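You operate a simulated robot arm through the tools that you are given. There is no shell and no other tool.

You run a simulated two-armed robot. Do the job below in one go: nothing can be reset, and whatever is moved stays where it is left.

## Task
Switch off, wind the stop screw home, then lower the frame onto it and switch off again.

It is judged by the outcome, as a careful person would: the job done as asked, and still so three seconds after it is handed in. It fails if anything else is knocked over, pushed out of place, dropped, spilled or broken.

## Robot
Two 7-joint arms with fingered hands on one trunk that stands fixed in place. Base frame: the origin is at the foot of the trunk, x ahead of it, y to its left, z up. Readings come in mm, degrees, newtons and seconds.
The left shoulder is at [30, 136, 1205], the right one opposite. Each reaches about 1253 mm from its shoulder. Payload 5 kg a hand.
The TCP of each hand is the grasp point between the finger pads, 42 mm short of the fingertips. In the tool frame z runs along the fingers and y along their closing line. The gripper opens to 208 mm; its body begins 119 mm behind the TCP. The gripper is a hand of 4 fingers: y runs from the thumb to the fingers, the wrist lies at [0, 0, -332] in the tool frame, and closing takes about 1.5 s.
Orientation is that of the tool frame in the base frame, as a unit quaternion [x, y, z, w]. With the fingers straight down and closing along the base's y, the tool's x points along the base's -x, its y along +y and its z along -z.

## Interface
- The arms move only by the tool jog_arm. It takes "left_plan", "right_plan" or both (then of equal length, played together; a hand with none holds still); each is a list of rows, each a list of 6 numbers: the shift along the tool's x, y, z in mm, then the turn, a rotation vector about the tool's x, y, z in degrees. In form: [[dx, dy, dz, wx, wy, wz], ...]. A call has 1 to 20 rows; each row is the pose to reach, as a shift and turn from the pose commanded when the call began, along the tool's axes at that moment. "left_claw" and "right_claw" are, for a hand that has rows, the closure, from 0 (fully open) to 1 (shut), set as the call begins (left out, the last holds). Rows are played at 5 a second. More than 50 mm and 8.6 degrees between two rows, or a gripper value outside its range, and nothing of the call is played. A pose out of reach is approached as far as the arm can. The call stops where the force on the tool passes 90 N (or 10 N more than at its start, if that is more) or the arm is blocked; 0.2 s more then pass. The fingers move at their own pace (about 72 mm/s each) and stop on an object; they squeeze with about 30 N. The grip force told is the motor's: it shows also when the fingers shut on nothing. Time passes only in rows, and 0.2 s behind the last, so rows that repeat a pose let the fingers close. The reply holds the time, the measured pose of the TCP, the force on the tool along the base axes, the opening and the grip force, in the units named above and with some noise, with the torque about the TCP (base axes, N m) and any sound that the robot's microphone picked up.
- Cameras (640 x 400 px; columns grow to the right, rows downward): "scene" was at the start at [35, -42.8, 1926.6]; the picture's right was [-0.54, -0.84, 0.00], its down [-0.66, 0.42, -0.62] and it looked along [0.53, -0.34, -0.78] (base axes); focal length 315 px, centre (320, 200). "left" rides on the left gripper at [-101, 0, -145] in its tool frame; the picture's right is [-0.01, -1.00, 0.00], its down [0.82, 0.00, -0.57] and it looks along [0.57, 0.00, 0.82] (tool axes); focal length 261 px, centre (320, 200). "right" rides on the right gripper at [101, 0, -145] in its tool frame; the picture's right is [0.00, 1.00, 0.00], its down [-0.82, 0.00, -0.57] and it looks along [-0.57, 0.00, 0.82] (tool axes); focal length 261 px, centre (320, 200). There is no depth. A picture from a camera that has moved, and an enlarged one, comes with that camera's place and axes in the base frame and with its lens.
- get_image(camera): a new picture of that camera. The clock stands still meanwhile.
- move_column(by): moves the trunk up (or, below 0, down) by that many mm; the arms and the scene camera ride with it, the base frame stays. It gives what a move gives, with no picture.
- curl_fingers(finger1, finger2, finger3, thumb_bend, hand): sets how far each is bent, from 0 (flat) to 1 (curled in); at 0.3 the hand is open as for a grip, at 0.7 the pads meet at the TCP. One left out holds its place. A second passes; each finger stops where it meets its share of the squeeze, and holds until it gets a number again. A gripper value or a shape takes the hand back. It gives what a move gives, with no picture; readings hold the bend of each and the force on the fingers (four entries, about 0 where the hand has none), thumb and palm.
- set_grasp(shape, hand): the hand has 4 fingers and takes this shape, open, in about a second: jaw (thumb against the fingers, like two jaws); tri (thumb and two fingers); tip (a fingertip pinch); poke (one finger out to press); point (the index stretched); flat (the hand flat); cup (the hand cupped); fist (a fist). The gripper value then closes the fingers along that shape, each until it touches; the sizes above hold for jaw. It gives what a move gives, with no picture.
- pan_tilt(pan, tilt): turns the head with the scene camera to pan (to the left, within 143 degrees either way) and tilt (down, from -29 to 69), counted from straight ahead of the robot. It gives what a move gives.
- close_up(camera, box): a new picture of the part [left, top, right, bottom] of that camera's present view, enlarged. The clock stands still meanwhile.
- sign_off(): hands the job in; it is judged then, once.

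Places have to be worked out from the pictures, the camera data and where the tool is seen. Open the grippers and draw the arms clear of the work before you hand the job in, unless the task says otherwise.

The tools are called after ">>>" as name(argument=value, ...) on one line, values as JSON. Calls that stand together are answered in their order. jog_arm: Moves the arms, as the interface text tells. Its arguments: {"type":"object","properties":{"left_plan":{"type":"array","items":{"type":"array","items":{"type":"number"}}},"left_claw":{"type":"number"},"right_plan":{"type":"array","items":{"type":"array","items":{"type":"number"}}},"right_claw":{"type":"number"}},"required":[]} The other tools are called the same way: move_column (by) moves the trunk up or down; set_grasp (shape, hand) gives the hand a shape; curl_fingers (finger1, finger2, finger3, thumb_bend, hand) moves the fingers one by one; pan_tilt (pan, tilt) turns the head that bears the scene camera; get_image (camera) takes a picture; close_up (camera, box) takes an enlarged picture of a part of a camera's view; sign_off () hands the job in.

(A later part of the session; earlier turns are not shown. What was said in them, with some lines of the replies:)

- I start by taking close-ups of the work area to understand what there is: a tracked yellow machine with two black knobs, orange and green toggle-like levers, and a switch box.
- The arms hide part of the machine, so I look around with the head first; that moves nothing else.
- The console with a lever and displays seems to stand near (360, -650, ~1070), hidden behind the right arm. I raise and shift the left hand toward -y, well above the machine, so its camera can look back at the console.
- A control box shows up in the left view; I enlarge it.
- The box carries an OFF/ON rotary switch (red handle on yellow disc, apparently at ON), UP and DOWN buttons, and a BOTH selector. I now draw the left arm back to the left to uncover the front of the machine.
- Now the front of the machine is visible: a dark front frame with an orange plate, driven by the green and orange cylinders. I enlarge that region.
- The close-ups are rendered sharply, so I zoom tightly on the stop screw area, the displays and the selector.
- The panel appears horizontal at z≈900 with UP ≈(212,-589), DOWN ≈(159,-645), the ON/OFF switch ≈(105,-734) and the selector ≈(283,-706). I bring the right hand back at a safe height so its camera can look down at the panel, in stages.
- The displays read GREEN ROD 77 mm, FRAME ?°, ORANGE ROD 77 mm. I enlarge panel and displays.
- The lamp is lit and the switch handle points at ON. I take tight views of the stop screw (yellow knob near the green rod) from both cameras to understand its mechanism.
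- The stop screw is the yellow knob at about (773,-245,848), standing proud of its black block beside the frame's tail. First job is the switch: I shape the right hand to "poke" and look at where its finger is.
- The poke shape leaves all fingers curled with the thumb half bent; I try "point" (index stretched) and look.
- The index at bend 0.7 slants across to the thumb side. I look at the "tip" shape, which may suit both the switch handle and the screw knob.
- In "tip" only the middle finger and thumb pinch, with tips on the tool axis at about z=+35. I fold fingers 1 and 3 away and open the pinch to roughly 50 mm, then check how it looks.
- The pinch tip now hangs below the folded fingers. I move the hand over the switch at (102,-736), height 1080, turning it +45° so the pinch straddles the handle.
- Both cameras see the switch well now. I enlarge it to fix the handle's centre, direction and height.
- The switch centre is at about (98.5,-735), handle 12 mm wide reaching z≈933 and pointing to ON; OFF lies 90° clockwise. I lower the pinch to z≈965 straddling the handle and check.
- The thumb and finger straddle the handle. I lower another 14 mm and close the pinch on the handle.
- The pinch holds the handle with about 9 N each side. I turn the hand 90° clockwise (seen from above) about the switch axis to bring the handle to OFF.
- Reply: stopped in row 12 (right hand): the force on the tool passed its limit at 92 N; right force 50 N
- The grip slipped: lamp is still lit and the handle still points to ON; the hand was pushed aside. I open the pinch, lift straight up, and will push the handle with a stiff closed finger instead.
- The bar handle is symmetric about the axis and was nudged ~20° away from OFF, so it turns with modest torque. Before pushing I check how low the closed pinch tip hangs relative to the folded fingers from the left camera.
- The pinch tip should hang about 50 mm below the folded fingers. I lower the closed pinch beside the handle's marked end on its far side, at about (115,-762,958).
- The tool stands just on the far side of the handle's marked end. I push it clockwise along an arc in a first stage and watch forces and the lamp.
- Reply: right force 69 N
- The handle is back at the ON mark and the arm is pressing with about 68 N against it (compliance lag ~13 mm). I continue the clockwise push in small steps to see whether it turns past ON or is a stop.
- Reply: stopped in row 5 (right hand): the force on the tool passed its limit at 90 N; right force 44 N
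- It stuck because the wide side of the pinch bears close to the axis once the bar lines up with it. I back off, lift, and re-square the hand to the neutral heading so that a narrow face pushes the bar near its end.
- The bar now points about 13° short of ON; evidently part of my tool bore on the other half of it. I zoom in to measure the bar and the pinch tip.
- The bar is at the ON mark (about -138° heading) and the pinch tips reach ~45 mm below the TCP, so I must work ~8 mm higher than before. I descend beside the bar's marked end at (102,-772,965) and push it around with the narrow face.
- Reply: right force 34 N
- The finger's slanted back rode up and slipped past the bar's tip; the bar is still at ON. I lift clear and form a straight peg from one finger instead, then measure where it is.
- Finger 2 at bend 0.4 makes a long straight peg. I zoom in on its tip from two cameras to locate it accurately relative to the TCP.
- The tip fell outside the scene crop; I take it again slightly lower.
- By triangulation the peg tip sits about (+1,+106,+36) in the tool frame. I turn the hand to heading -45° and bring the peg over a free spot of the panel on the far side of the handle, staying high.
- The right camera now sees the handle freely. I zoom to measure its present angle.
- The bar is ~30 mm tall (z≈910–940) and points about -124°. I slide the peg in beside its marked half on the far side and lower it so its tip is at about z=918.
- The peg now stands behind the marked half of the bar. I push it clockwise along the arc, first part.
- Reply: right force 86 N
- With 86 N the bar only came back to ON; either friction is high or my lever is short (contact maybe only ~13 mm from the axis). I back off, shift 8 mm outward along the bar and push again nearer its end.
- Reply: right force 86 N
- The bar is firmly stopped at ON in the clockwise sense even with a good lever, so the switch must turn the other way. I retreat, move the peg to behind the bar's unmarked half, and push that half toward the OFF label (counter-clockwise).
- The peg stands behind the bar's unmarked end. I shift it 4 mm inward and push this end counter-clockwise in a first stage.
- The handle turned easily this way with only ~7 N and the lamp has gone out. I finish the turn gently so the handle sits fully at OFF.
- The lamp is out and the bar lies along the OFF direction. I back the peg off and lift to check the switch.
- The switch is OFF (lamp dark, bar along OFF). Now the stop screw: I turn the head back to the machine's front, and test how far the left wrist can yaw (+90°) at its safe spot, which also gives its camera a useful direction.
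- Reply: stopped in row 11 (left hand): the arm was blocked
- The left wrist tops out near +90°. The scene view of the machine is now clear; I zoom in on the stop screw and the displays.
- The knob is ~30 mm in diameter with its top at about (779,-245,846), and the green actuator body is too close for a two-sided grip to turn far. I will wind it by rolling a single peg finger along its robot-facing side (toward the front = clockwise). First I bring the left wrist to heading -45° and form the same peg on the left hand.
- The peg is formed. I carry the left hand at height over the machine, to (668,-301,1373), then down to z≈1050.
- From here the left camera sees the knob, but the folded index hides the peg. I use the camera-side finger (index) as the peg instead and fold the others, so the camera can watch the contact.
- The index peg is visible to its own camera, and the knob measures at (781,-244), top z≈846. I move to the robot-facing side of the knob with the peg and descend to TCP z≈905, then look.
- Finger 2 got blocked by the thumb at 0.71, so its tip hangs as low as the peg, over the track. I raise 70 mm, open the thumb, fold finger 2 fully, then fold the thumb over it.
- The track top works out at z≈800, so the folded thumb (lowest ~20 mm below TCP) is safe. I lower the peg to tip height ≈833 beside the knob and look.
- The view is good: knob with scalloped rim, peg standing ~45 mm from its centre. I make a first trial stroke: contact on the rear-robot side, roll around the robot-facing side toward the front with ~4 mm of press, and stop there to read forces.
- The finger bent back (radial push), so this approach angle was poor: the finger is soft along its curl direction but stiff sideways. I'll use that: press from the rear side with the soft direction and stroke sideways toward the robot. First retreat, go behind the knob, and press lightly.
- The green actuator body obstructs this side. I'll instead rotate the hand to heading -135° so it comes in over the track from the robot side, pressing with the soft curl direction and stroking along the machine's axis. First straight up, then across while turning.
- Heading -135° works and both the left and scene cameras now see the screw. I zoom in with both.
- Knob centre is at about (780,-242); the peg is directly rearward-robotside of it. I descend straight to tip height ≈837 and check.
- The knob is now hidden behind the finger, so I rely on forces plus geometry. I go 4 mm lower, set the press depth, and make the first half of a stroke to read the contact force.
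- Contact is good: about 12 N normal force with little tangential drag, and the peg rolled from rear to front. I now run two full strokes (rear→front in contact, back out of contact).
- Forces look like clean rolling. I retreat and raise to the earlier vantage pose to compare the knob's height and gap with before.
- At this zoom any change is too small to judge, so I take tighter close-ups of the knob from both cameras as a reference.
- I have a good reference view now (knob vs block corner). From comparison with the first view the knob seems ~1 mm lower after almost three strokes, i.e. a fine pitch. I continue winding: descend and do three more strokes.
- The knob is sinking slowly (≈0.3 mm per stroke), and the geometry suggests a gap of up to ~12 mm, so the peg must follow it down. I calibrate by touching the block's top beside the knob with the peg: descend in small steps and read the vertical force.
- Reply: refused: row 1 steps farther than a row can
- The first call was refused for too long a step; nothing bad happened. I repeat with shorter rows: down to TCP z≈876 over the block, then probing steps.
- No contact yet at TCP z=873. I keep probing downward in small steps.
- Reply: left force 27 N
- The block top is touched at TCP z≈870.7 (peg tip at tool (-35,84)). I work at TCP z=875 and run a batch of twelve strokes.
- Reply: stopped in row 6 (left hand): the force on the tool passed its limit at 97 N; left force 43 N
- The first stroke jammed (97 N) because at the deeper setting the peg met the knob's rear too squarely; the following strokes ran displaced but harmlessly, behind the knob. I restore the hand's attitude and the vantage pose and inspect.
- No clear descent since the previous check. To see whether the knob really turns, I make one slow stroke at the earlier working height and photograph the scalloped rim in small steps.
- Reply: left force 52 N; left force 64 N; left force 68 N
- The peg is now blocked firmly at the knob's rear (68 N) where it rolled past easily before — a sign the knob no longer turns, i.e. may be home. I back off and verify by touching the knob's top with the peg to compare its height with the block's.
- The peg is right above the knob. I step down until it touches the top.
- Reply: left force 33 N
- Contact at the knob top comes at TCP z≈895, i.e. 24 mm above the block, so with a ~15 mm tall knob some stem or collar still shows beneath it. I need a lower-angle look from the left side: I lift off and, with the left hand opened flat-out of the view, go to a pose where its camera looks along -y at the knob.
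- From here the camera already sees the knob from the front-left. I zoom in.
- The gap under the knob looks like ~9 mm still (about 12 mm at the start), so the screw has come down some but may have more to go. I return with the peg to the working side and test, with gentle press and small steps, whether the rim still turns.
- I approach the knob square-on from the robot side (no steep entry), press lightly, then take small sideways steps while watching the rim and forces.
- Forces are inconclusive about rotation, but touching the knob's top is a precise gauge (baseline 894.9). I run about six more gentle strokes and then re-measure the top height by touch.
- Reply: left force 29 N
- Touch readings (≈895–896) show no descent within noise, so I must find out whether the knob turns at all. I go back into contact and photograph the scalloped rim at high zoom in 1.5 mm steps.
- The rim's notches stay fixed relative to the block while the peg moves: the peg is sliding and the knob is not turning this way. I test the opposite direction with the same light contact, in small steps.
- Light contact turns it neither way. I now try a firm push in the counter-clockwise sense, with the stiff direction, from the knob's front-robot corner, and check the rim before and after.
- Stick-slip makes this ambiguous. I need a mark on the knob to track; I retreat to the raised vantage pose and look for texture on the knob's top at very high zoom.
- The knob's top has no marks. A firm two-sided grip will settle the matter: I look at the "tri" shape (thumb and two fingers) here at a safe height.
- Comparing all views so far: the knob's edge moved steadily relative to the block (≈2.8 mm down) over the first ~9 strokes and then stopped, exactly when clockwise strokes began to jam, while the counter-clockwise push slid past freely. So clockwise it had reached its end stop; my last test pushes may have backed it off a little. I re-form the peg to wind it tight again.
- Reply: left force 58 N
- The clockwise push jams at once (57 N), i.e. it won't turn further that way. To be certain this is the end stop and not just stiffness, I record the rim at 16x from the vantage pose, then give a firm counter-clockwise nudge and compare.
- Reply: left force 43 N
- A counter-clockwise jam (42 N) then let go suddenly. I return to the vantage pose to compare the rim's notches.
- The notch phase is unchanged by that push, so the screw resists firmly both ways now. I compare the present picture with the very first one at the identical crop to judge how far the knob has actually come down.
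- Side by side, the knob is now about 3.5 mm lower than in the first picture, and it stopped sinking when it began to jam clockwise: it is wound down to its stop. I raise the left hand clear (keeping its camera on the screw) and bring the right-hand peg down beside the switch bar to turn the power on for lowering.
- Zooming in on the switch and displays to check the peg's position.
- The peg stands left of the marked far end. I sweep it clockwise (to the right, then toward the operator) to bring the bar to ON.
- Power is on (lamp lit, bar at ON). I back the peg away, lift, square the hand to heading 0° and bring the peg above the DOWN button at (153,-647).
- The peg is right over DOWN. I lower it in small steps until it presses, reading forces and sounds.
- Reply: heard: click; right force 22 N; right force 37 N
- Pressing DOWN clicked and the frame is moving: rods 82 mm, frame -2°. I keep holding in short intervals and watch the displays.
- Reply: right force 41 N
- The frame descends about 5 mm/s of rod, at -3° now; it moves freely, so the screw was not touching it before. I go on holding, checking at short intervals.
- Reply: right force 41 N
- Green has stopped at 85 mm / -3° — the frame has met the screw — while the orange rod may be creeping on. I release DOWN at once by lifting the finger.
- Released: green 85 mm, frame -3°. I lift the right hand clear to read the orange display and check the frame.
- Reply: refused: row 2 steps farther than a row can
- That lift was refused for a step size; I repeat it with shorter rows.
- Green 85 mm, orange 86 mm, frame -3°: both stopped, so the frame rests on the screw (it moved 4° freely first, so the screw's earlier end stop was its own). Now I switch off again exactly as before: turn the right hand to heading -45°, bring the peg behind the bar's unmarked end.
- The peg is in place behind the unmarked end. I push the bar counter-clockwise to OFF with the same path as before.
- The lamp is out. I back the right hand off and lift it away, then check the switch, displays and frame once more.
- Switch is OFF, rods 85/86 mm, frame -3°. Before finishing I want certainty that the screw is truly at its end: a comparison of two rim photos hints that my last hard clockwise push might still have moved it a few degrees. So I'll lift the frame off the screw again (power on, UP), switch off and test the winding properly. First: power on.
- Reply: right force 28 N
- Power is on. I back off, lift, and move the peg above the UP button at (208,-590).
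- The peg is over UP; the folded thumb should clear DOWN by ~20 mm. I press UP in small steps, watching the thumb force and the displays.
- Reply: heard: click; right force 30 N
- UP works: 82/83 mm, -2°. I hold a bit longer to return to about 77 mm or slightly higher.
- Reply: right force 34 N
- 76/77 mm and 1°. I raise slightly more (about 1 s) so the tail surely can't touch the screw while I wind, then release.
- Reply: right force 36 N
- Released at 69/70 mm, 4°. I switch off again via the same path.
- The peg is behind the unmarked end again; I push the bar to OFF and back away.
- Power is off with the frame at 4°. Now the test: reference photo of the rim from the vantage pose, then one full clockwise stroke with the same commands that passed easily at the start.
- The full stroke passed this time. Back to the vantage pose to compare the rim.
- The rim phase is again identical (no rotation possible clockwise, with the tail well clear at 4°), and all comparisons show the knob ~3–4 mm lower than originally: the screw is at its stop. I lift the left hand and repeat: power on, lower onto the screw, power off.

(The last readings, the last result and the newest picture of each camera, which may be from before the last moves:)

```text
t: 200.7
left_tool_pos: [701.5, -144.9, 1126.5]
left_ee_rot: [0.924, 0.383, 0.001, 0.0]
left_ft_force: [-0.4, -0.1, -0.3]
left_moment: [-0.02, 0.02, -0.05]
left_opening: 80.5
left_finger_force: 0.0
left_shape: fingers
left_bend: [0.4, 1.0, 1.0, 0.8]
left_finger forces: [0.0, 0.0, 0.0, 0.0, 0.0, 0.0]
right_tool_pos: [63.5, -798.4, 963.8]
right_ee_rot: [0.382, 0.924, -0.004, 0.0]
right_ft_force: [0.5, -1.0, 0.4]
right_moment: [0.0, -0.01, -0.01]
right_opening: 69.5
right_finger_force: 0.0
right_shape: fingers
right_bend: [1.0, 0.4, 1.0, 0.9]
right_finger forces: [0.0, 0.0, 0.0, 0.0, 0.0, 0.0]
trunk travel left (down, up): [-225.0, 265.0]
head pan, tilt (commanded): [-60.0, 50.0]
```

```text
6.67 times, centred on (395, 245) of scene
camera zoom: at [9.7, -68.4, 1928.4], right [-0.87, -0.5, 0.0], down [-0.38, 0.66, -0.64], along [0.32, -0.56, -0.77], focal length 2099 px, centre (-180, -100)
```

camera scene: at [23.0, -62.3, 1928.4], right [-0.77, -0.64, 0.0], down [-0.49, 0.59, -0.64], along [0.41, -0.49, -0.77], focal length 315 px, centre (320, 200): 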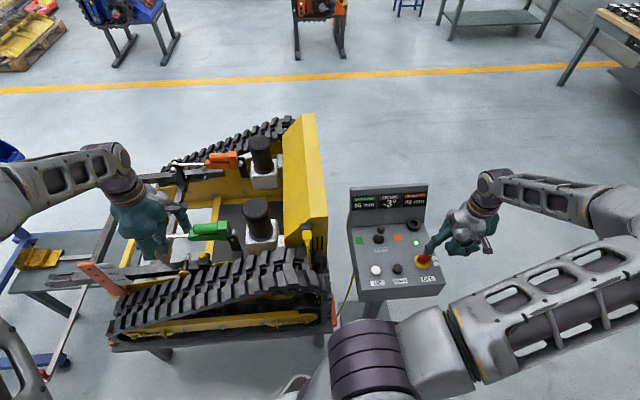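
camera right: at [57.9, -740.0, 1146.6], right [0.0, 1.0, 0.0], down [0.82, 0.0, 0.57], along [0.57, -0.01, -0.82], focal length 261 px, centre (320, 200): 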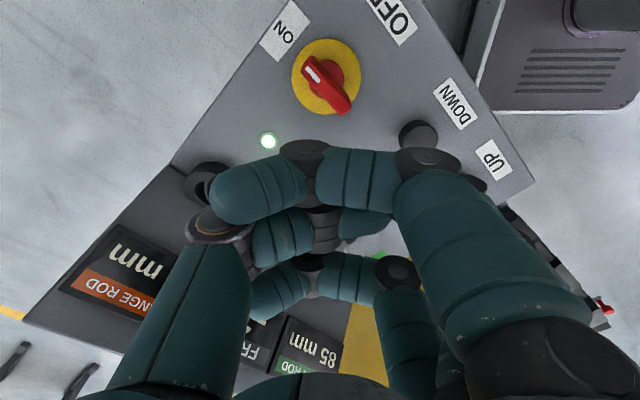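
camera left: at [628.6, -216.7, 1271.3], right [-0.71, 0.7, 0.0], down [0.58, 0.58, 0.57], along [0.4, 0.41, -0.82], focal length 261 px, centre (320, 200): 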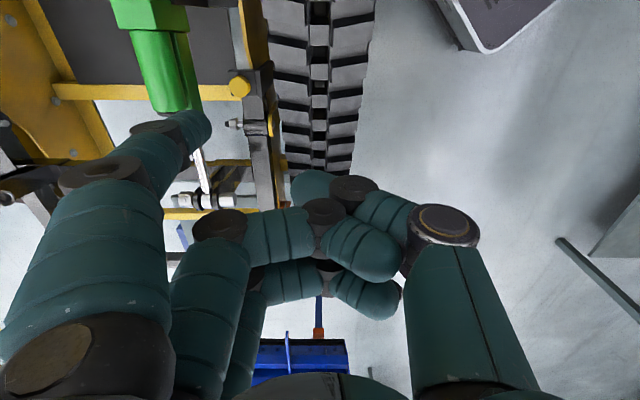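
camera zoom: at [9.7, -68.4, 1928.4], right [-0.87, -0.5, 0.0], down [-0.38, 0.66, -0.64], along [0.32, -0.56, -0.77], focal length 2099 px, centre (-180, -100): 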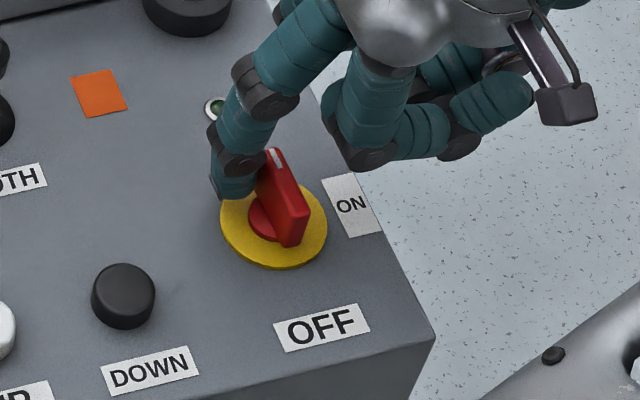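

All set; I sweep the bar to ON, then move above DOWN.

>>> jog_arm(right_plan=[[0, -6, 0, 0, 0, 0], [0, -12, 0, 0, 0, 0], [-1, -20, 0, 0, 0, 0], [-2, -28, 0, 0, 0, 0], [0, -33, 0, 0, 0, 0], [2, -37, 0, 0, 0, 0], [5, -41, 0, 0, 0, 0], [8, -44, 0, 0, 0, 0]])

>>> close_up(camera="scene", box=[360, 215, 430, 275])

>>> jog_arm(right_plan=[[-15, 0, 0, 0, 0, 0], [-15, 0, -35, 0, 0, 0], [-15, 0, -70, 0, 0, 0], [-20, 25, -75, 0, 0, -7.5], [-25, 50, -75, 0, 0, -15], [-28, 75, -75, 0, 0, -22.5], [-30, 100, -75, 0, 0, -30], [-32, 125, -75, 0, 0, -37.5], [-34, 149, -75, 0, 0, -45], [-34, 149, -40, 0, 0, -45], [-34, 149, -25, 0, 0, -45]])

>>> close_up(camera="scene", box=[300, 170, 420, 290])

```text
t: 202.5
left_tool_pos: [702.5, -145.1, 1126.1]
left_ee_rot: [0.924, 0.382, -0.001, 0.0]
left_ft_force: [-0.4, -0.3, 0.0]
left_moment: [0.0, 0.0, 0.01]
left_opening: 80.6
left_finger_force: 0.0
left_shape: fingers
left_bend: [0.4, 1.0, 1.0, 0.8]
left_finger forces: [0.0, 0.0, 0.1, 0.0, 0.0, 0.0]
right_tool_pos: [31.1, -827.3, 964.5]
right_ee_rot: [0.382, 0.924, -0.004, 0.002]
right_ft_force: [19.2, -8.5, -3.1]
right_moment: [-0.42, -0.3, -1.92]
right_opening: 69.3
right_finger_force: 9.0
right_shape: fingers
right_bend: [1.0, 0.36, 1.0, 0.9]
right_finger forces: [0.0, 18.6, 0.0, 0.0, 0.0, 0.0]
trunk travel left (down, up): [-225.0, 265.0]
head pan, tilt (commanded): [-60.0, 50.0]
```

```text
6.67 times, centred on (395, 245) of scene
camera zoom: at [11.8, -69.9, 1928.3], right [-0.87, -0.5, 0.0], down [-0.38, 0.66, -0.64], along [0.32, -0.56, -0.77], focal length 2099 px, centre (-180, -100)
```

zoom: 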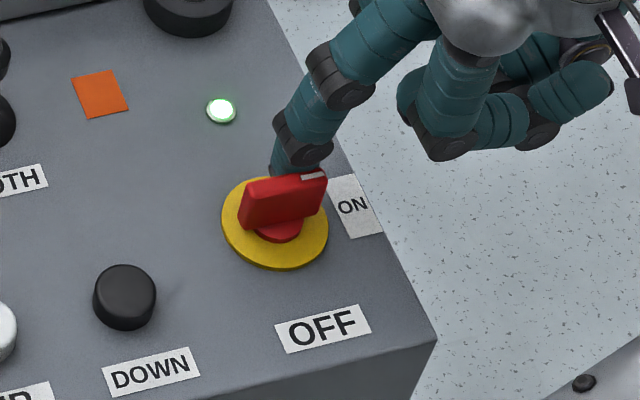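

```text
t: 204.9
left_tool_pos: [700.6, -144.3, 1127.1]
left_ee_rot: [0.924, 0.383, 0.0, 0.001]
left_ft_force: [0.1, 1.6, 0.2]
left_moment: [-0.04, 0.05, 0.01]
left_opening: 80.7
left_finger_force: 0.1
left_shape: fingers
left_bend: [0.4, 1.0, 1.0, 0.8]
left_finger forces: [0.1, 0.1, 0.1, 0.1, 0.1, 0.0]
right_tool_pos: [156.3, -742.8, 987.5]
right_ee_rot: [-0.001, 1.0, -0.004, -0.002]
right_ft_force: [0.5, 0.3, -0.4]
right_moment: [-0.05, 0.02, 0.02]
right_opening: 69.0
right_finger_force: 0.1
right_shape: fingers
right_bend: [1.0, 0.4, 1.0, 0.9]
right_finger forces: [0.0, 0.0, 0.0, 0.0, 0.0, 0.0]
trunk travel left (down, up): [-225.0, 265.0]
head pan, tilt (commanded): [-60.0, 50.0]
```

```text
3.33 times, centred on (360, 230) of scene
camera zoom: at [9.9, -67.8, 1928.5], right [-0.87, -0.5, 0.0], down [-0.38, 0.66, -0.64], along [0.32, -0.56, -0.77], focal length 1050 px, centre (187, 100)
```

zoom: 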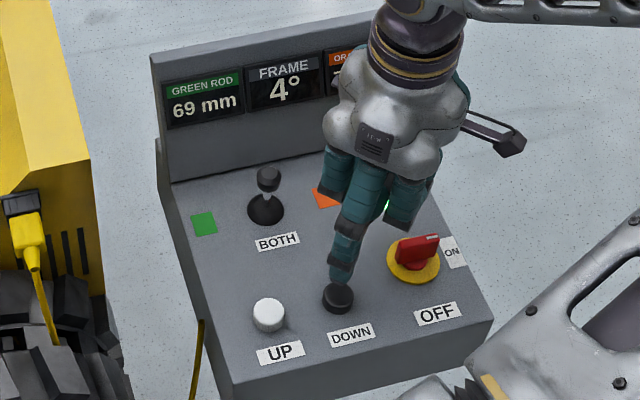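

Over DOWN again. I press and hold in intervals, checking the display.

>>> jog_arm(right_plan=[[0, 0, 12, 0, 0, 0], [0, 0, 22, 0, 0, 0], [0, 0, 30, 0, 0, 0], [0, 0, 35, 0, 0, 0], [0, 0, 35, 0, 0, 0], [0, 0, 35, 0, 0, 0], [0, 0, 35, 0, 0, 0], [0, 0, 35, 0, 0, 0]])

>>> close_up(camera="scene", box=[300, 170, 420, 290])

```text
t: 206.7
left_tool_pos: [701.1, -143.0, 1127.0]
left_ee_rot: [0.924, 0.383, 0.0, 0.0]
left_ft_force: [0.6, -0.5, 0.0]
left_moment: [0.01, -0.03, 0.01]
left_opening: 80.7
left_finger_force: 0.1
left_shape: fingers
left_bend: [0.4, 1.0, 1.0, 0.8]
left_finger forces: [0.1, 0.0, 0.0, 0.0, 0.0, 0.1]
right_tool_pos: [156.6, -743.6, 955.0]
right_ee_rot: [-0.001, 1.0, -0.003, -0.001]
right_ft_force: [-2.5, -8.0, 35.5]
right_moment: [3.12, 0.08, 0.24]
right_opening: 69.4
right_finger_force: 18.4
right_shape: fingers
right_bend: [1.0, 0.39, 1.0, 0.9]
right_finger forces: [0.0, 35.7, 0.0, 0.1, 0.0, 0.1]
trunk travel left (down, up): [-225.0, 265.0]
head pan, tilt (commanded): [-60.0, 50.0]
heard: click
```

```text
3.33 times, centred on (360, 230) of scene
camera zoom: at [8.8, -66.7, 1928.6], right [-0.87, -0.5, 0.0], down [-0.38, 0.66, -0.64], along [0.32, -0.56, -0.77], focal length 1050 px, centre (187, 100)
```

zoom: 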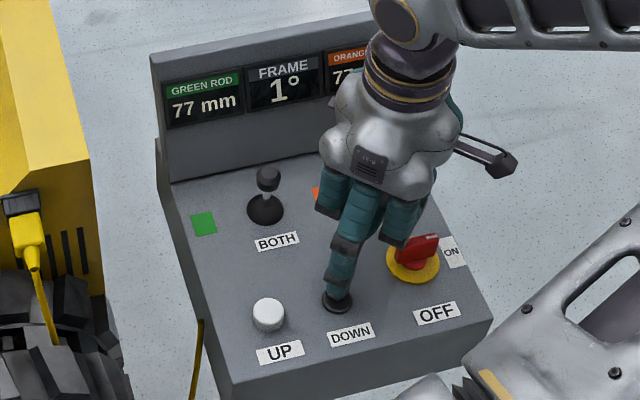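

77 mm, 1° — still moving. I hold about 0.8 s more and check.

>>> jog_arm(right_plan=[[0, 0, 0, 0, 0, 0], [0, 0, 0, 0, 0, 0], [0, 0, 0, 0, 0, 0]])

>>> close_up(camera="scene", box=[300, 170, 420, 290])

```text
t: 207.5
left_tool_pos: [699.7, -143.9, 1127.2]
left_ee_rot: [0.924, 0.383, 0.0, 0.0]
left_ft_force: [-0.4, -0.5, 0.3]
left_moment: [0.0, 0.02, 0.02]
left_opening: 80.5
left_finger_force: 0.1
left_shape: fingers
left_bend: [0.4, 1.0, 1.0, 0.8]
left_finger forces: [0.1, 0.0, 0.1, 0.1, 0.0, 0.0]
right_tool_pos: [155.6, -742.1, 954.6]
right_ee_rot: [0.0, 1.0, -0.004, -0.001]
right_ft_force: [-1.7, -8.1, 37.0]
right_moment: [3.16, 0.0, 0.16]
right_opening: 69.6
right_finger_force: 18.0
right_shape: fingers
right_bend: [1.0, 0.39, 1.0, 0.9]
right_finger forces: [0.0, 36.4, 0.0, 0.0, 0.1, 0.1]
trunk travel left (down, up): [-225.0, 265.0]
head pan, tilt (commanded): [-60.0, 50.0]
```

```text
3.33 times, centred on (360, 230) of scene
camera zoom: at [8.8, -66.7, 1928.6], right [-0.87, -0.5, 0.0], down [-0.38, 0.66, -0.64], along [0.32, -0.56, -0.77], focal length 1050 px, centre (187, 100)
```

zoom: 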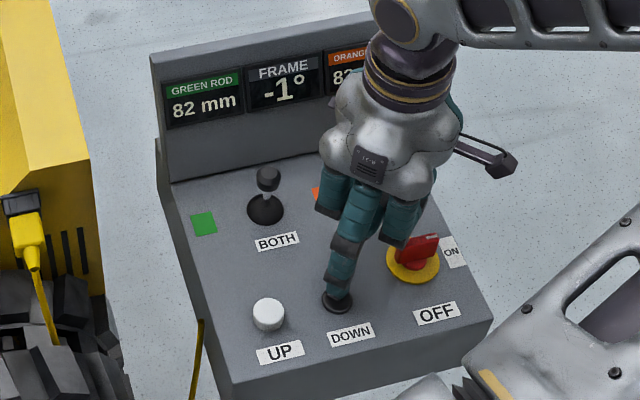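

82 mm, -1°. I continue in 0.4 s steps now.

>>> jog_arm(right_plan=[[0, 0, 0, 0, 0, 0]])

>>> close_up(camera="scene", box=[320, 185, 380, 225])

>>> jog_arm(right_plan=[[0, 0, 0, 0, 0, 0]])

>>> close_up(camera="scene", box=[320, 185, 380, 225])

```text
t: 207.9
left_tool_pos: [700.5, -144.2, 1126.9]
left_ee_rot: [0.924, 0.383, 0.001, 0.001]
left_ft_force: [0.1, 0.2, -0.6]
left_moment: [0.03, -0.05, 0.0]
left_opening: 80.5
left_finger_force: 0.1
left_shape: fingers
left_bend: [0.4, 1.0, 1.0, 0.8]
left_finger forces: [0.1, 0.0, 0.0, 0.1, 0.0, 0.1]
right_tool_pos: [155.6, -743.2, 954.4]
right_ee_rot: [-0.002, 1.0, -0.003, -0.001]
right_ft_force: [-1.5, -7.9, 37.3]
right_moment: [3.21, 0.0, 0.12]
right_opening: 69.3
right_finger_force: 18.9
right_shape: fingers
right_bend: [1.0, 0.39, 1.0, 0.9]
right_finger forces: [0.0, 36.5, 0.0, 0.0, 0.1, 0.1]
trunk travel left (down, up): [-225.0, 265.0]
head pan, tilt (commanded): [-60.0, 50.0]
```

```text
10.00 times, centred on (350, 205) of scene
camera zoom: at [8.9, -66.7, 1928.6], right [-0.87, -0.5, 0.0], down [-0.38, 0.66, -0.64], along [0.32, -0.56, -0.77], focal length 3148 px, centre (20, 150)
```

zoom: 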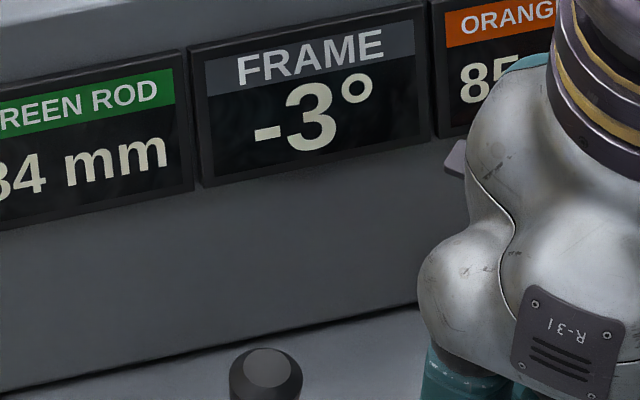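

```text
t: 208.3
left_tool_pos: [701.7, -142.9, 1127.9]
left_ee_rot: [0.924, 0.383, 0.0, 0.001]
left_ft_force: [-0.3, -0.3, 0.8]
left_moment: [0.03, -0.02, -0.01]
left_opening: 80.6
left_finger_force: 0.0
left_shape: fingers
left_bend: [0.4, 1.0, 1.0, 0.8]
left_finger forces: [0.1, 0.0, 0.0, 0.0, 0.1, 0.1]
right_tool_pos: [156.0, -742.4, 954.8]
right_ee_rot: [-0.001, 1.0, -0.004, -0.001]
right_ft_force: [-1.0, -8.5, 37.2]
right_moment: [3.19, -0.01, 0.08]
right_opening: 69.3
right_finger_force: 17.8
right_shape: fingers
right_bend: [1.0, 0.39, 1.0, 0.9]
right_finger forces: [0.0, 36.8, 0.0, 0.0, 0.0, 0.1]
trunk travel left (down, up): [-225.0, 265.0]
head pan, tilt (commanded): [-60.0, 50.0]
```

```text
10.00 times, centred on (350, 205) of scene
camera zoom: at [8.9, -66.7, 1928.6], right [-0.87, -0.5, 0.0], down [-0.38, 0.66, -0.64], along [0.32, -0.56, -0.77], focal length 3148 px, centre (20, 150)
```

zoom: 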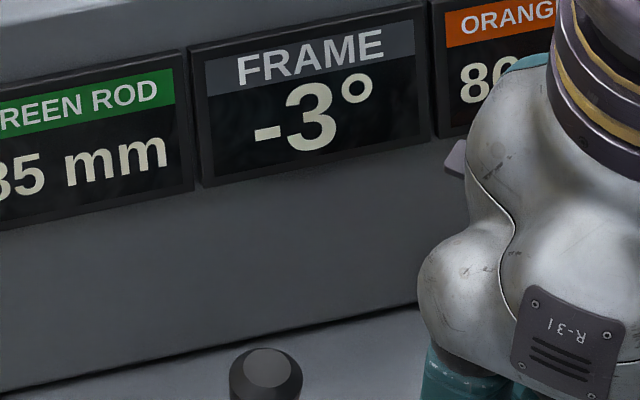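

Green 85, orange 86, -3° — the rods have slowed to a stop at the same values as before, so the frame is seated on the screw. I release and go to the switch.

>>> jog_arm(right_plan=[[0, 0, -20, 0, 0, 0], [0, 0, -50, 0, 0, 0], [10, -15, -85, 0, 0, 0], [30, -30, -115, 0, 0, 0], [50, -50, -135, 0, 0, 0], [75, -75, -155, 0, 0, 0], [100, -100, -165, 0, 0, 0]])

>>> close_up(camera="scene", box=[300, 170, 400, 230])

>>> close_up(camera="left", box=[190, 50, 310, 150])

```text
t: 209.9
left_tool_pos: [700.4, -144.6, 1127.6]
left_ee_rot: [0.924, 0.382, 0.001, 0.001]
left_ft_force: [-0.4, -0.8, 0.3]
left_moment: [0.06, -0.07, 0.03]
left_opening: 80.6
left_finger_force: 0.0
left_shape: fingers
left_bend: [0.4, 1.0, 1.0, 0.8]
left_finger forces: [0.0, 0.1, 0.1, 0.0, 0.0, 0.1]
right_tool_pos: [56.4, -843.8, 1117.4]
right_ee_rot: [0.0, 1.0, -0.002, -0.001]
right_ft_force: [-0.9, 0.7, -0.2]
right_moment: [0.07, -0.02, 0.01]
right_opening: 69.2
right_finger_force: 0.1
right_shape: fingers
right_bend: [1.0, 0.4, 1.0, 0.9]
right_finger forces: [0.0, 0.0, 0.0, 0.0, 0.1, 0.0]
trunk travel left (down, up): [-225.0, 265.0]
head pan, tilt (commanded): [-60.0, 50.0]
```

```text
6.40 times, centred on (350, 200) of scene
camera zoom: at [8.7, -69.5, 1928.4], right [-0.87, -0.5, 0.0], down [-0.38, 0.66, -0.64], along [0.32, -0.56, -0.77], focal length 2015 px, centre (128, 200)
```

zoom: 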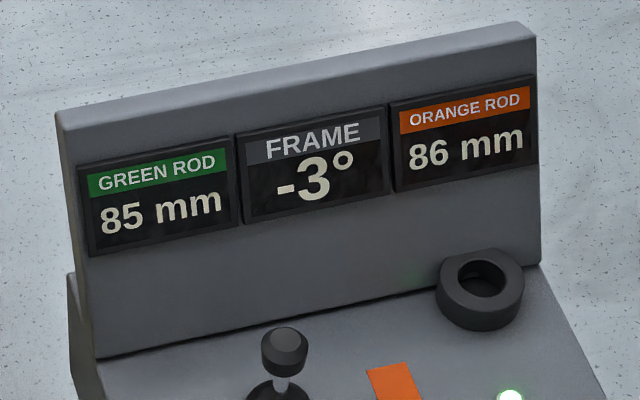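

```text
4.00 times, centred on (250, 100) of left
camera zoom: at [627.5, -216.7, 1271.0], right [-0.71, 0.7, 0.0], down [0.58, 0.58, 0.57], along [0.4, 0.41, -0.82], focal length 1043 px, centre (600, 600)
```

zoom: 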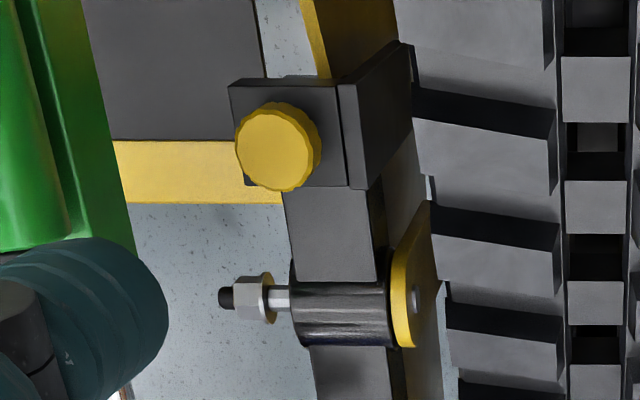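

Holding at 85/86 mm, -3°. Now the final switch-off with the proven path.

>>> jog_arm(right_plan=[[0, 6, 0, 0, 0, 7.5], [0, 12, 0, 0, 0, 15], [0, 18, 0, 0, 0, 22.5], [-0.5, 24, 0, 0, 0, 30], [-0.9, 30, 0, 0, 0, 37.5], [-0.9, 32.5, 0, 0, 0, 45], [-0.9, 32.5, 45, 0, 0, 45], [-0.9, 32.5, 90, 0, 0, 45], [-0.9, 32.5, 130, 0, 0, 45], [-0.9, 32.5, 155, 0, 0, 45]])

>>> close_up(camera="scene", box=[360, 215, 430, 275])

>>> jog_arm(right_plan=[[0, -4, 0, 0, 0, 0], [6, -4, 0, 0, 0, 0], [12, -2, 0, 0, 0, 0], [18, -1, 0, 0, 0, 0], [22, -1, 0, 0, 0, 0], [25.5, -1, 0, 0, 0, 0], [29, -1.6, 0, 0, 0, 0], [32.6, -2.3, 0, 0, 0, 0], [35.5, -4.5, 0, 0, 0, 0], [38.3, -6.9, 0, 0, 0, 0], [39.7, -9, 0, 0, 0, 0], [41, -11, 0, 0, 0, 0]])

>>> close_up(camera="scene", box=[360, 215, 430, 275])

```text
t: 212.1
left_tool_pos: [700.0, -144.7, 1126.1]
left_ee_rot: [0.924, 0.383, 0.001, 0.001]
left_ft_force: [0.1, 0.6, 0.6]
left_moment: [0.02, -0.04, 0.03]
left_opening: 80.5
left_finger_force: 0.0
left_shape: fingers
left_bend: [0.4, 1.0, 1.0, 0.8]
left_finger forces: [0.0, 0.0, 0.0, 0.0, 0.0, 0.0]
right_tool_pos: [57.4, -811.7, 963.3]
right_ee_rot: [0.382, 0.924, -0.003, 0.0]
right_ft_force: [0.0, 0.9, 0.6]
right_moment: [0.04, -0.01, -0.03]
right_opening: 69.4
right_finger_force: 0.1
right_shape: fingers
right_bend: [1.0, 0.4, 1.0, 0.9]
right_finger forces: [0.0, 0.0, 0.0, 0.0, 0.0, 0.1]
trunk travel left (down, up): [-225.0, 265.0]
head pan, tilt (commanded): [-60.0, 50.0]
```

```text
6.67 times, centred on (395, 245) of scene
camera zoom: at [9.6, -69.2, 1928.4], right [-0.87, -0.5, 0.0], down [-0.38, 0.66, -0.64], along [0.32, -0.56, -0.77], focal length 2099 px, centre (-180, -100)
```

zoom: 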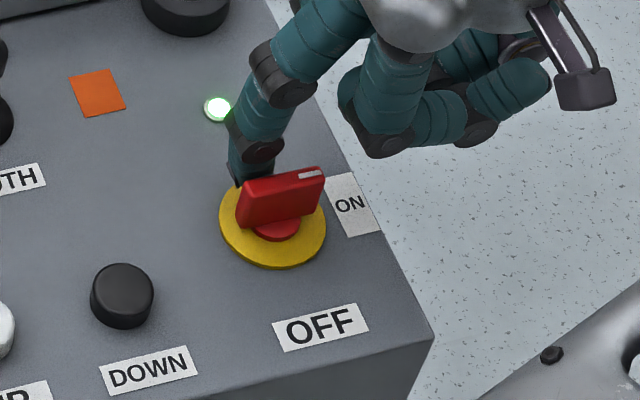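

```text
t: 214.7
left_tool_pos: [701.8, -144.1, 1125.4]
left_ee_rot: [0.924, 0.383, 0.001, 0.0]
left_ft_force: [0.1, 0.5, 0.0]
left_moment: [0.03, 0.0, 0.01]
left_opening: 80.6
left_finger_force: 0.1
left_shape: fingers
left_bend: [0.4, 1.0, 1.0, 0.8]
left_finger forces: [0.0, 0.1, 0.0, 0.1, 0.0, 0.0]
right_tool_pos: [22.8, -790.9, 963.4]
right_ee_rot: [0.382, 0.924, -0.003, 0.0]
right_ft_force: [16.6, 4.6, -3.4]
right_moment: [-0.21, -0.07, -0.85]
right_opening: 69.2
right_finger_force: 7.5
right_shape: fingers
right_bend: [1.0, 0.33, 1.0, 0.9]
right_finger forces: [0.0, 14.7, 0.0, 0.0, 0.0, 0.0]
trunk travel left (down, up): [-225.0, 265.0]
head pan, tilt (commanded): [-60.0, 50.0]
```

```text
6.67 times, centred on (395, 245) of scene
camera zoom: at [11.6, -68.8, 1928.4], right [-0.87, -0.5, 0.0], down [-0.38, 0.66, -0.64], along [0.32, -0.56, -0.77], focal length 2099 px, centre (-180, -100)
```

zoom: 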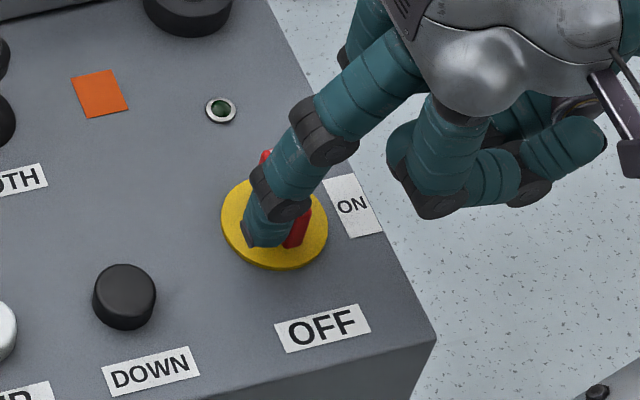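

OFF again, lamp dark. I withdraw the right hand upward and start withdrawing the left one up and to the left.

>>> jog_arm(right_plan=[[-3, 8, 0, 0, 0, 0], [-3, 8, -30, 0, 0, 0], [-3, 8, -70, 0, 0, 0], [-3, 0, -110, 0, 0, 0], [-3, -30, -140, 0, 0, 0], [-3, -60, -160, 0, 0, 0], [-3, -60, -160, 0, 0, 0], [-3, -60, -160, 0, 0, 0], [-3, -60, -160, 0, 0, 0], [-3, -60, -160, 0, 0, 0], [-3, -60, -160, 0, 0, 0], [-3, -60, -160, 0, 0, 0], [-3, -60, -160, 0, 0, 0], [-3, -60, -160, 0, 0, 0], [-3, -60, -160, 0, 0, 0], [-3, -60, -160, 0, 0, 0]], left_plan=[[0, 0, -40, 0, 0, 0], [0, 0, -80, 0, 0, 0], [0, 0, -120, 0, 0, 0], [0, 0, -160, 0, 0, 0], [0, 0, -200, 0, 0, 0], [0, 0, -246, 0, 0, 0], [14, -34, -246, 0, 0, 0], [29, -68, -246, 0, 0, 0], [43, -102, -246, 0, 0, 0], [58, -136, -246, 0, 0, 0], [73, -170, -246, 0, 0, 0], [88, -204, -246, 0, 0, 0], [103, -238, -246, 0, 0, 0], [118, -272, -246, 0, 0, 0], [133, -306, -246, 0, 0, 0], [148, -340, -246, 0, 0, 0]])

>>> set_grasp(hand="left", shape="jaw")

>>> set_grasp(hand="right", shape="jaw")

>>> get_image(camera="scene")

```text
t: 218.1
left_tool_pos: [564.3, 200.2, 1372.3]
left_ee_rot: [0.924, 0.382, 0.0, 0.002]
left_ft_force: [0.8, 0.0, 0.2]
left_moment: [-0.05, -0.08, -0.01]
left_opening: 80.8
left_finger_force: 0.0
left_shape: fingers
left_bend: [0.4, 1.0, 1.0, 0.8]
left_finger forces: [0.0, 0.1, 0.0, 0.0, 0.1, 0.0]
right_tool_pos: [-20.6, -832.8, 1123.7]
right_ee_rot: [0.383, 0.924, -0.004, 0.0]
right_ft_force: [0.4, 0.8, 0.1]
right_moment: [-0.03, -0.08, 0.02]
right_opening: 69.4
right_finger_force: 0.1
right_shape: fingers
right_bend: [1.0, 0.4, 1.0, 0.9]
right_finger forces: [0.0, 0.0, 0.0, 0.0, 0.0, 0.0]
trunk travel left (down, up): [-225.0, 265.0]
head pan, tilt (commanded): [-60.0, 50.0]
```

```text
t: 219.0
left_tool_pos: [564.4, 200.2, 1371.9]
left_ee_rot: [0.924, 0.383, 0.001, 0.001]
left_ft_force: [-1.3, 0.1, -0.3]
left_moment: [-0.03, -0.01, 0.0]
left_opening: 207.8
left_finger_force: 0.0
left_shape: jaw
left_bend: [0.3, 0.3, 0.3, 0.3]
left_finger forces: [0.0, 0.0, 0.0, 0.0, 0.0, 0.0]
right_tool_pos: [-19.5, -834.5, 1122.2]
right_ee_rot: [0.382, 0.924, -0.003, -0.001]
right_ft_force: [-0.1, -0.1, 1.1]
right_moment: [-0.01, -0.03, -0.01]
right_opening: 69.2
right_finger_force: 0.1
right_shape: fingers
right_bend: [1.0, 0.4, 1.0, 0.9]
right_finger forces: [0.1, 0.0, 0.0, 0.0, 0.0, 0.0]
trunk travel left (down, up): [-225.0, 265.0]
head pan, tilt (commanded): [-60.0, 50.0]
```

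```text
t: 219.9
left_tool_pos: [564.5, 199.3, 1372.0]
left_ee_rot: [0.924, 0.383, 0.001, 0.001]
left_ft_force: [1.4, 0.4, 0.0]
left_moment: [0.01, -0.02, 0.0]
left_opening: 207.7
left_finger_force: 0.0
left_shape: jaw
left_bend: [0.3, 0.3, 0.3, 0.3]
left_finger forces: [0.0, 0.1, 0.1, 0.0, 0.0, 0.0]
right_tool_pos: [-19.9, -833.7, 1122.7]
right_ee_rot: [0.382, 0.924, -0.004, -0.001]
right_ft_force: [-0.3, 0.0, -0.3]
right_moment: [0.01, 0.01, -0.01]
right_opening: 207.8
right_finger_force: 0.1
right_shape: jaw
right_bend: [0.3, 0.3, 0.3, 0.3]
right_finger forces: [0.1, 0.1, 0.0, 0.0, 0.1, 0.1]
trunk travel left (down, up): [-225.0, 265.0]
head pan, tilt (commanded): [-60.0, 50.0]
```

```text
taken
camera scene: at [9.4, -68.5, 1928.4], right [-0.87, -0.5, 0.0], down [-0.38, 0.66, -0.64], along [0.32, -0.56, -0.77], focal length 315 px, centre (320, 200)
```

scene: 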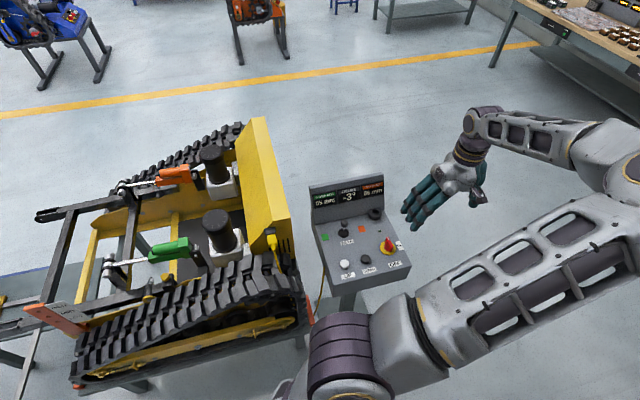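

Both hands are open and clear. As a last check on the screw I turn the left camera to the same viewpoint I had before winding (heading ≈ +90° at (521,283,1373)) to compare the visible stem under the knob.

>>> jog_arm(left_plan=[[2, -6.3, 0, 0, 0, -8.5], [4, -12.7, 0, 0, 0, -17], [6, -19, 0, 0, 0, -25.5], [8, -25.4, 0, 0, 0, -34], [10, -31.7, 0, 0, 0, -42.5], [12, -38, 0, 0, 0, -51], [14, -44.5, 0, 0, 0, -59.5], [16, -50.8, 0, 0, 0, -68], [18, -57, 0, 0, 0, -76.5], [20, -63.5, 0, 0, 0, -85], [22, -69.8, 0, 0, 0, -93.5], [24, -76, 0, 0, 0, -102], [26, -82.5, 0, 0, 0, -110.5], [28, -89, 0, 0, 0, -119]])

>>> jog_arm(left_plan=[[0, 0, 0, 0, 0, -8], [0, 0, 0, 0, 0, -16], [0, 0, 0, 0, 0, -24], [0, 0, 0, 0, 0, -32], [0, 0, 0, 0, 0, -40], [0, 0, 0, 0, 0, -48], [0, 0, 0, 0, 0, -56], [0, 0, 0, 0, 0, -64], [0, 0, 0, 0, 0, -72], [0, 0, 0, 0, 0, -80], [0, 0, 0, 0, 0, -88], [0, 0, 0, 0, 0, -96], [0, 0, 0, 0, 0, -102]])

>>> get_image(camera="left")

```text
t: 222.9
left_tool_pos: [520.0, 284.1, 1373.0]
left_ee_rot: [0.137, 0.991, -0.001, 0.001]
left_ft_force: [0.3, -0.5, -0.2]
left_moment: [0.0, -0.03, 0.0]
left_opening: 207.9
left_finger_force: 0.1
left_shape: jaw
left_bend: [0.3, 0.3, 0.3, 0.3]
left_finger forces: [0.1, 0.0, 0.0, 0.0, 0.0, 0.0]
right_tool_pos: [-19.6, -834.7, 1123.2]
right_ee_rot: [0.383, 0.924, -0.004, 0.0]
right_ft_force: [0.4, -0.3, 0.4]
right_moment: [-0.02, -0.02, -0.03]
right_opening: 208.0
right_finger_force: 0.0
right_shape: jaw
right_bend: [0.3, 0.3, 0.3, 0.3]
right_finger forces: [0.0, 0.0, 0.1, 0.0, 0.0, 0.0]
trunk travel left (down, up): [-225.0, 265.0]
head pan, tilt (commanded): [-60.0, 50.0]
```

```text
t: 225.9
left_tool_pos: [494.7, 355.9, 1300.0]
left_ee_rot: [0.733, -0.676, -0.03, 0.067]
left_ft_force: [-1.7, 2.8, 0.0]
left_moment: [-0.36, -0.28, 0.03]
left_opening: 207.6
left_finger_force: 0.0
left_shape: jaw
left_bend: [0.3, 0.3, 0.3, 0.3]
left_finger forces: [0.1, 0.0, 0.0, 0.0, 0.0, 0.0]
left hand out of reach, approached as far as the arm can: row 12
right_tool_pos: [-24.6, -830.9, 1124.8]
right_ee_rot: [0.383, 0.924, -0.003, 0.002]
right_ft_force: [-3.7, 1.8, 0.5]
right_moment: [-0.23, -0.61, 0.04]
right_opening: 208.0
right_finger_force: 0.3
right_shape: jaw
right_bend: [0.3, 0.3, 0.3, 0.3]
right_finger forces: [0.0, 0.1, 0.1, 0.0, 0.0, 0.0]
trunk travel left (down, up): [-225.0, 265.0]
head pan, tilt (commanded): [-60.0, 50.0]
stopped in row 13 (left hand): the arm was blocked; the commanded pose is now the measured one
```

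```text
taken
camera left: at [504.3, 464.0, 1437.4], right [0.99, 0.08, -0.14], down [0.15, -0.78, 0.6], along [-0.06, -0.61, -0.79], focal length 261 px, centre (320, 200)
```

left: 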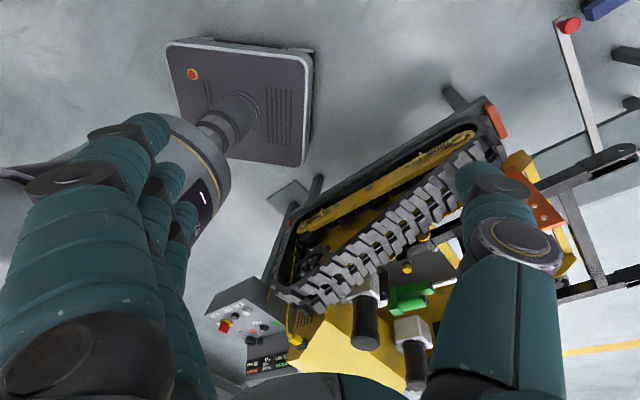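

The wrist met its limit, harmlessly, and the view is similar to the first. I zoom in on the knob.

>>> close_up(camera="left", box=[385, 245, 435, 285])

>>> close_up(camera="left", box=[395, 255, 420, 275])

>>> close_up(camera="left", box=[200, 290, 300, 380])

```text
10.00 times, centred on (410, 265) of left
camera zoom: at [504.3, 464.0, 1437.4], right [0.99, 0.08, -0.14], down [0.15, -0.78, 0.6], along [-0.06, -0.61, -0.79], focal length 2606 px, centre (-580, -450)
```

zoom: 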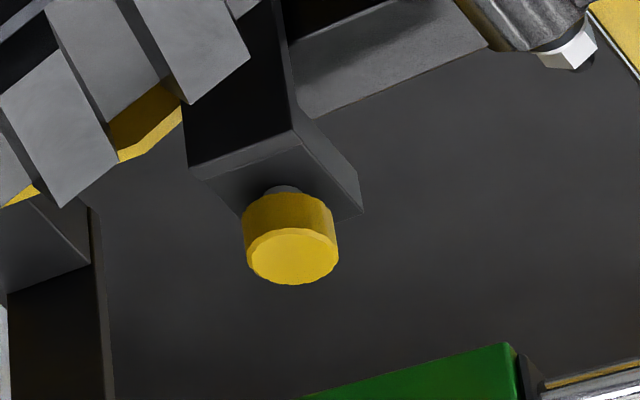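

```text
16.00 times, centred on (408, 265) of left
camera zoom: at [504.3, 464.0, 1437.4], right [0.99, 0.08, -0.14], down [0.15, -0.78, 0.6], along [-0.06, -0.61, -0.79], focal length 4170 px, centre (-1080, -840)
```

zoom: 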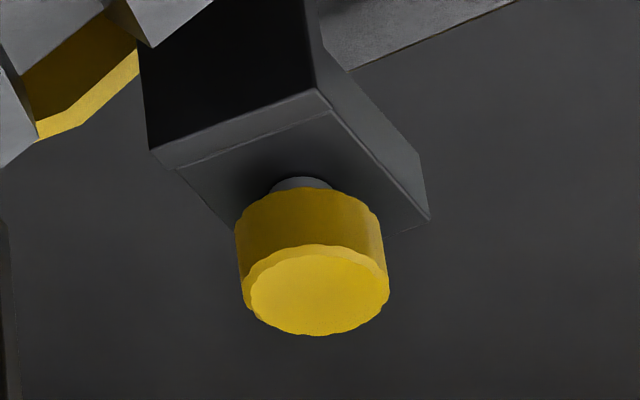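

```text
4.44 times, centred on (250, 335) of left
camera zoom: at [504.3, 464.0, 1437.4], right [0.99, 0.08, -0.14], down [0.15, -0.78, 0.6], along [-0.06, -0.61, -0.79], focal length 1158 px, centre (631, -400)
```

zoom: 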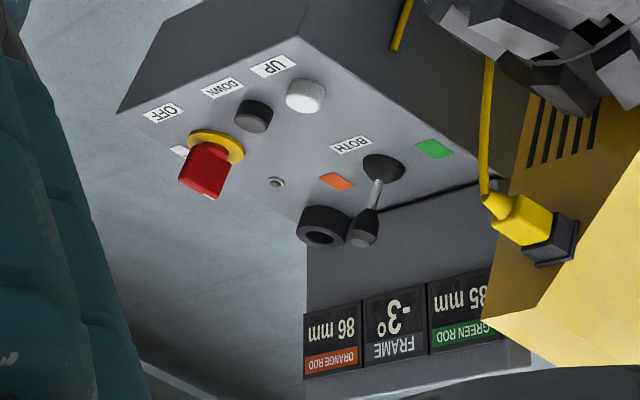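

The comparison view shows the knob standing lower on its stem than at first. The console reads 85 mm / -3° / 86 mm with the lamp out and the handle at OFF, and the frame is resting on the screw. Both hands are open and clear of the work, so I hand the job in.

>>> sign_off()

```text
The job is handed in.
```

I handed the job in with the power off and the frame lowered onto the stop screw. I could not fully confirm that the screw is home.

- **Power:** the switch is at OFF and its lamp is out. It turns counter-clockwise from ON, not clockwise as the labels suggest. My first attempts pushed it against its stop at up to about 97 N.
- **Stop screw:**
    - The knob sank about 3–4 mm during the first strokes, judged from photos. After that it would not turn, even under clockwise pushes of roughly 60–97 N.
    - I took that as its end stop.
    - About 10 mm of stem still shows under the knob. A firm counter-clockwise push did not move it either, so it may be jammed rather than fully home.
- **Frame:**
    - I lowered it with the selector on BOTH until the rods stopped. They read 85 mm (green) and 86 mm (orange), with the frame at -3°. The 1 mm difference is because the orange rod ran on briefly after the green side stopped.
    - I raised the frame off the screw once to re-test the winding, then lowered it again; it stopped at the same readings.

Nothing was knocked over, as far as the cameras showed. Both hands are open and clear of the work.
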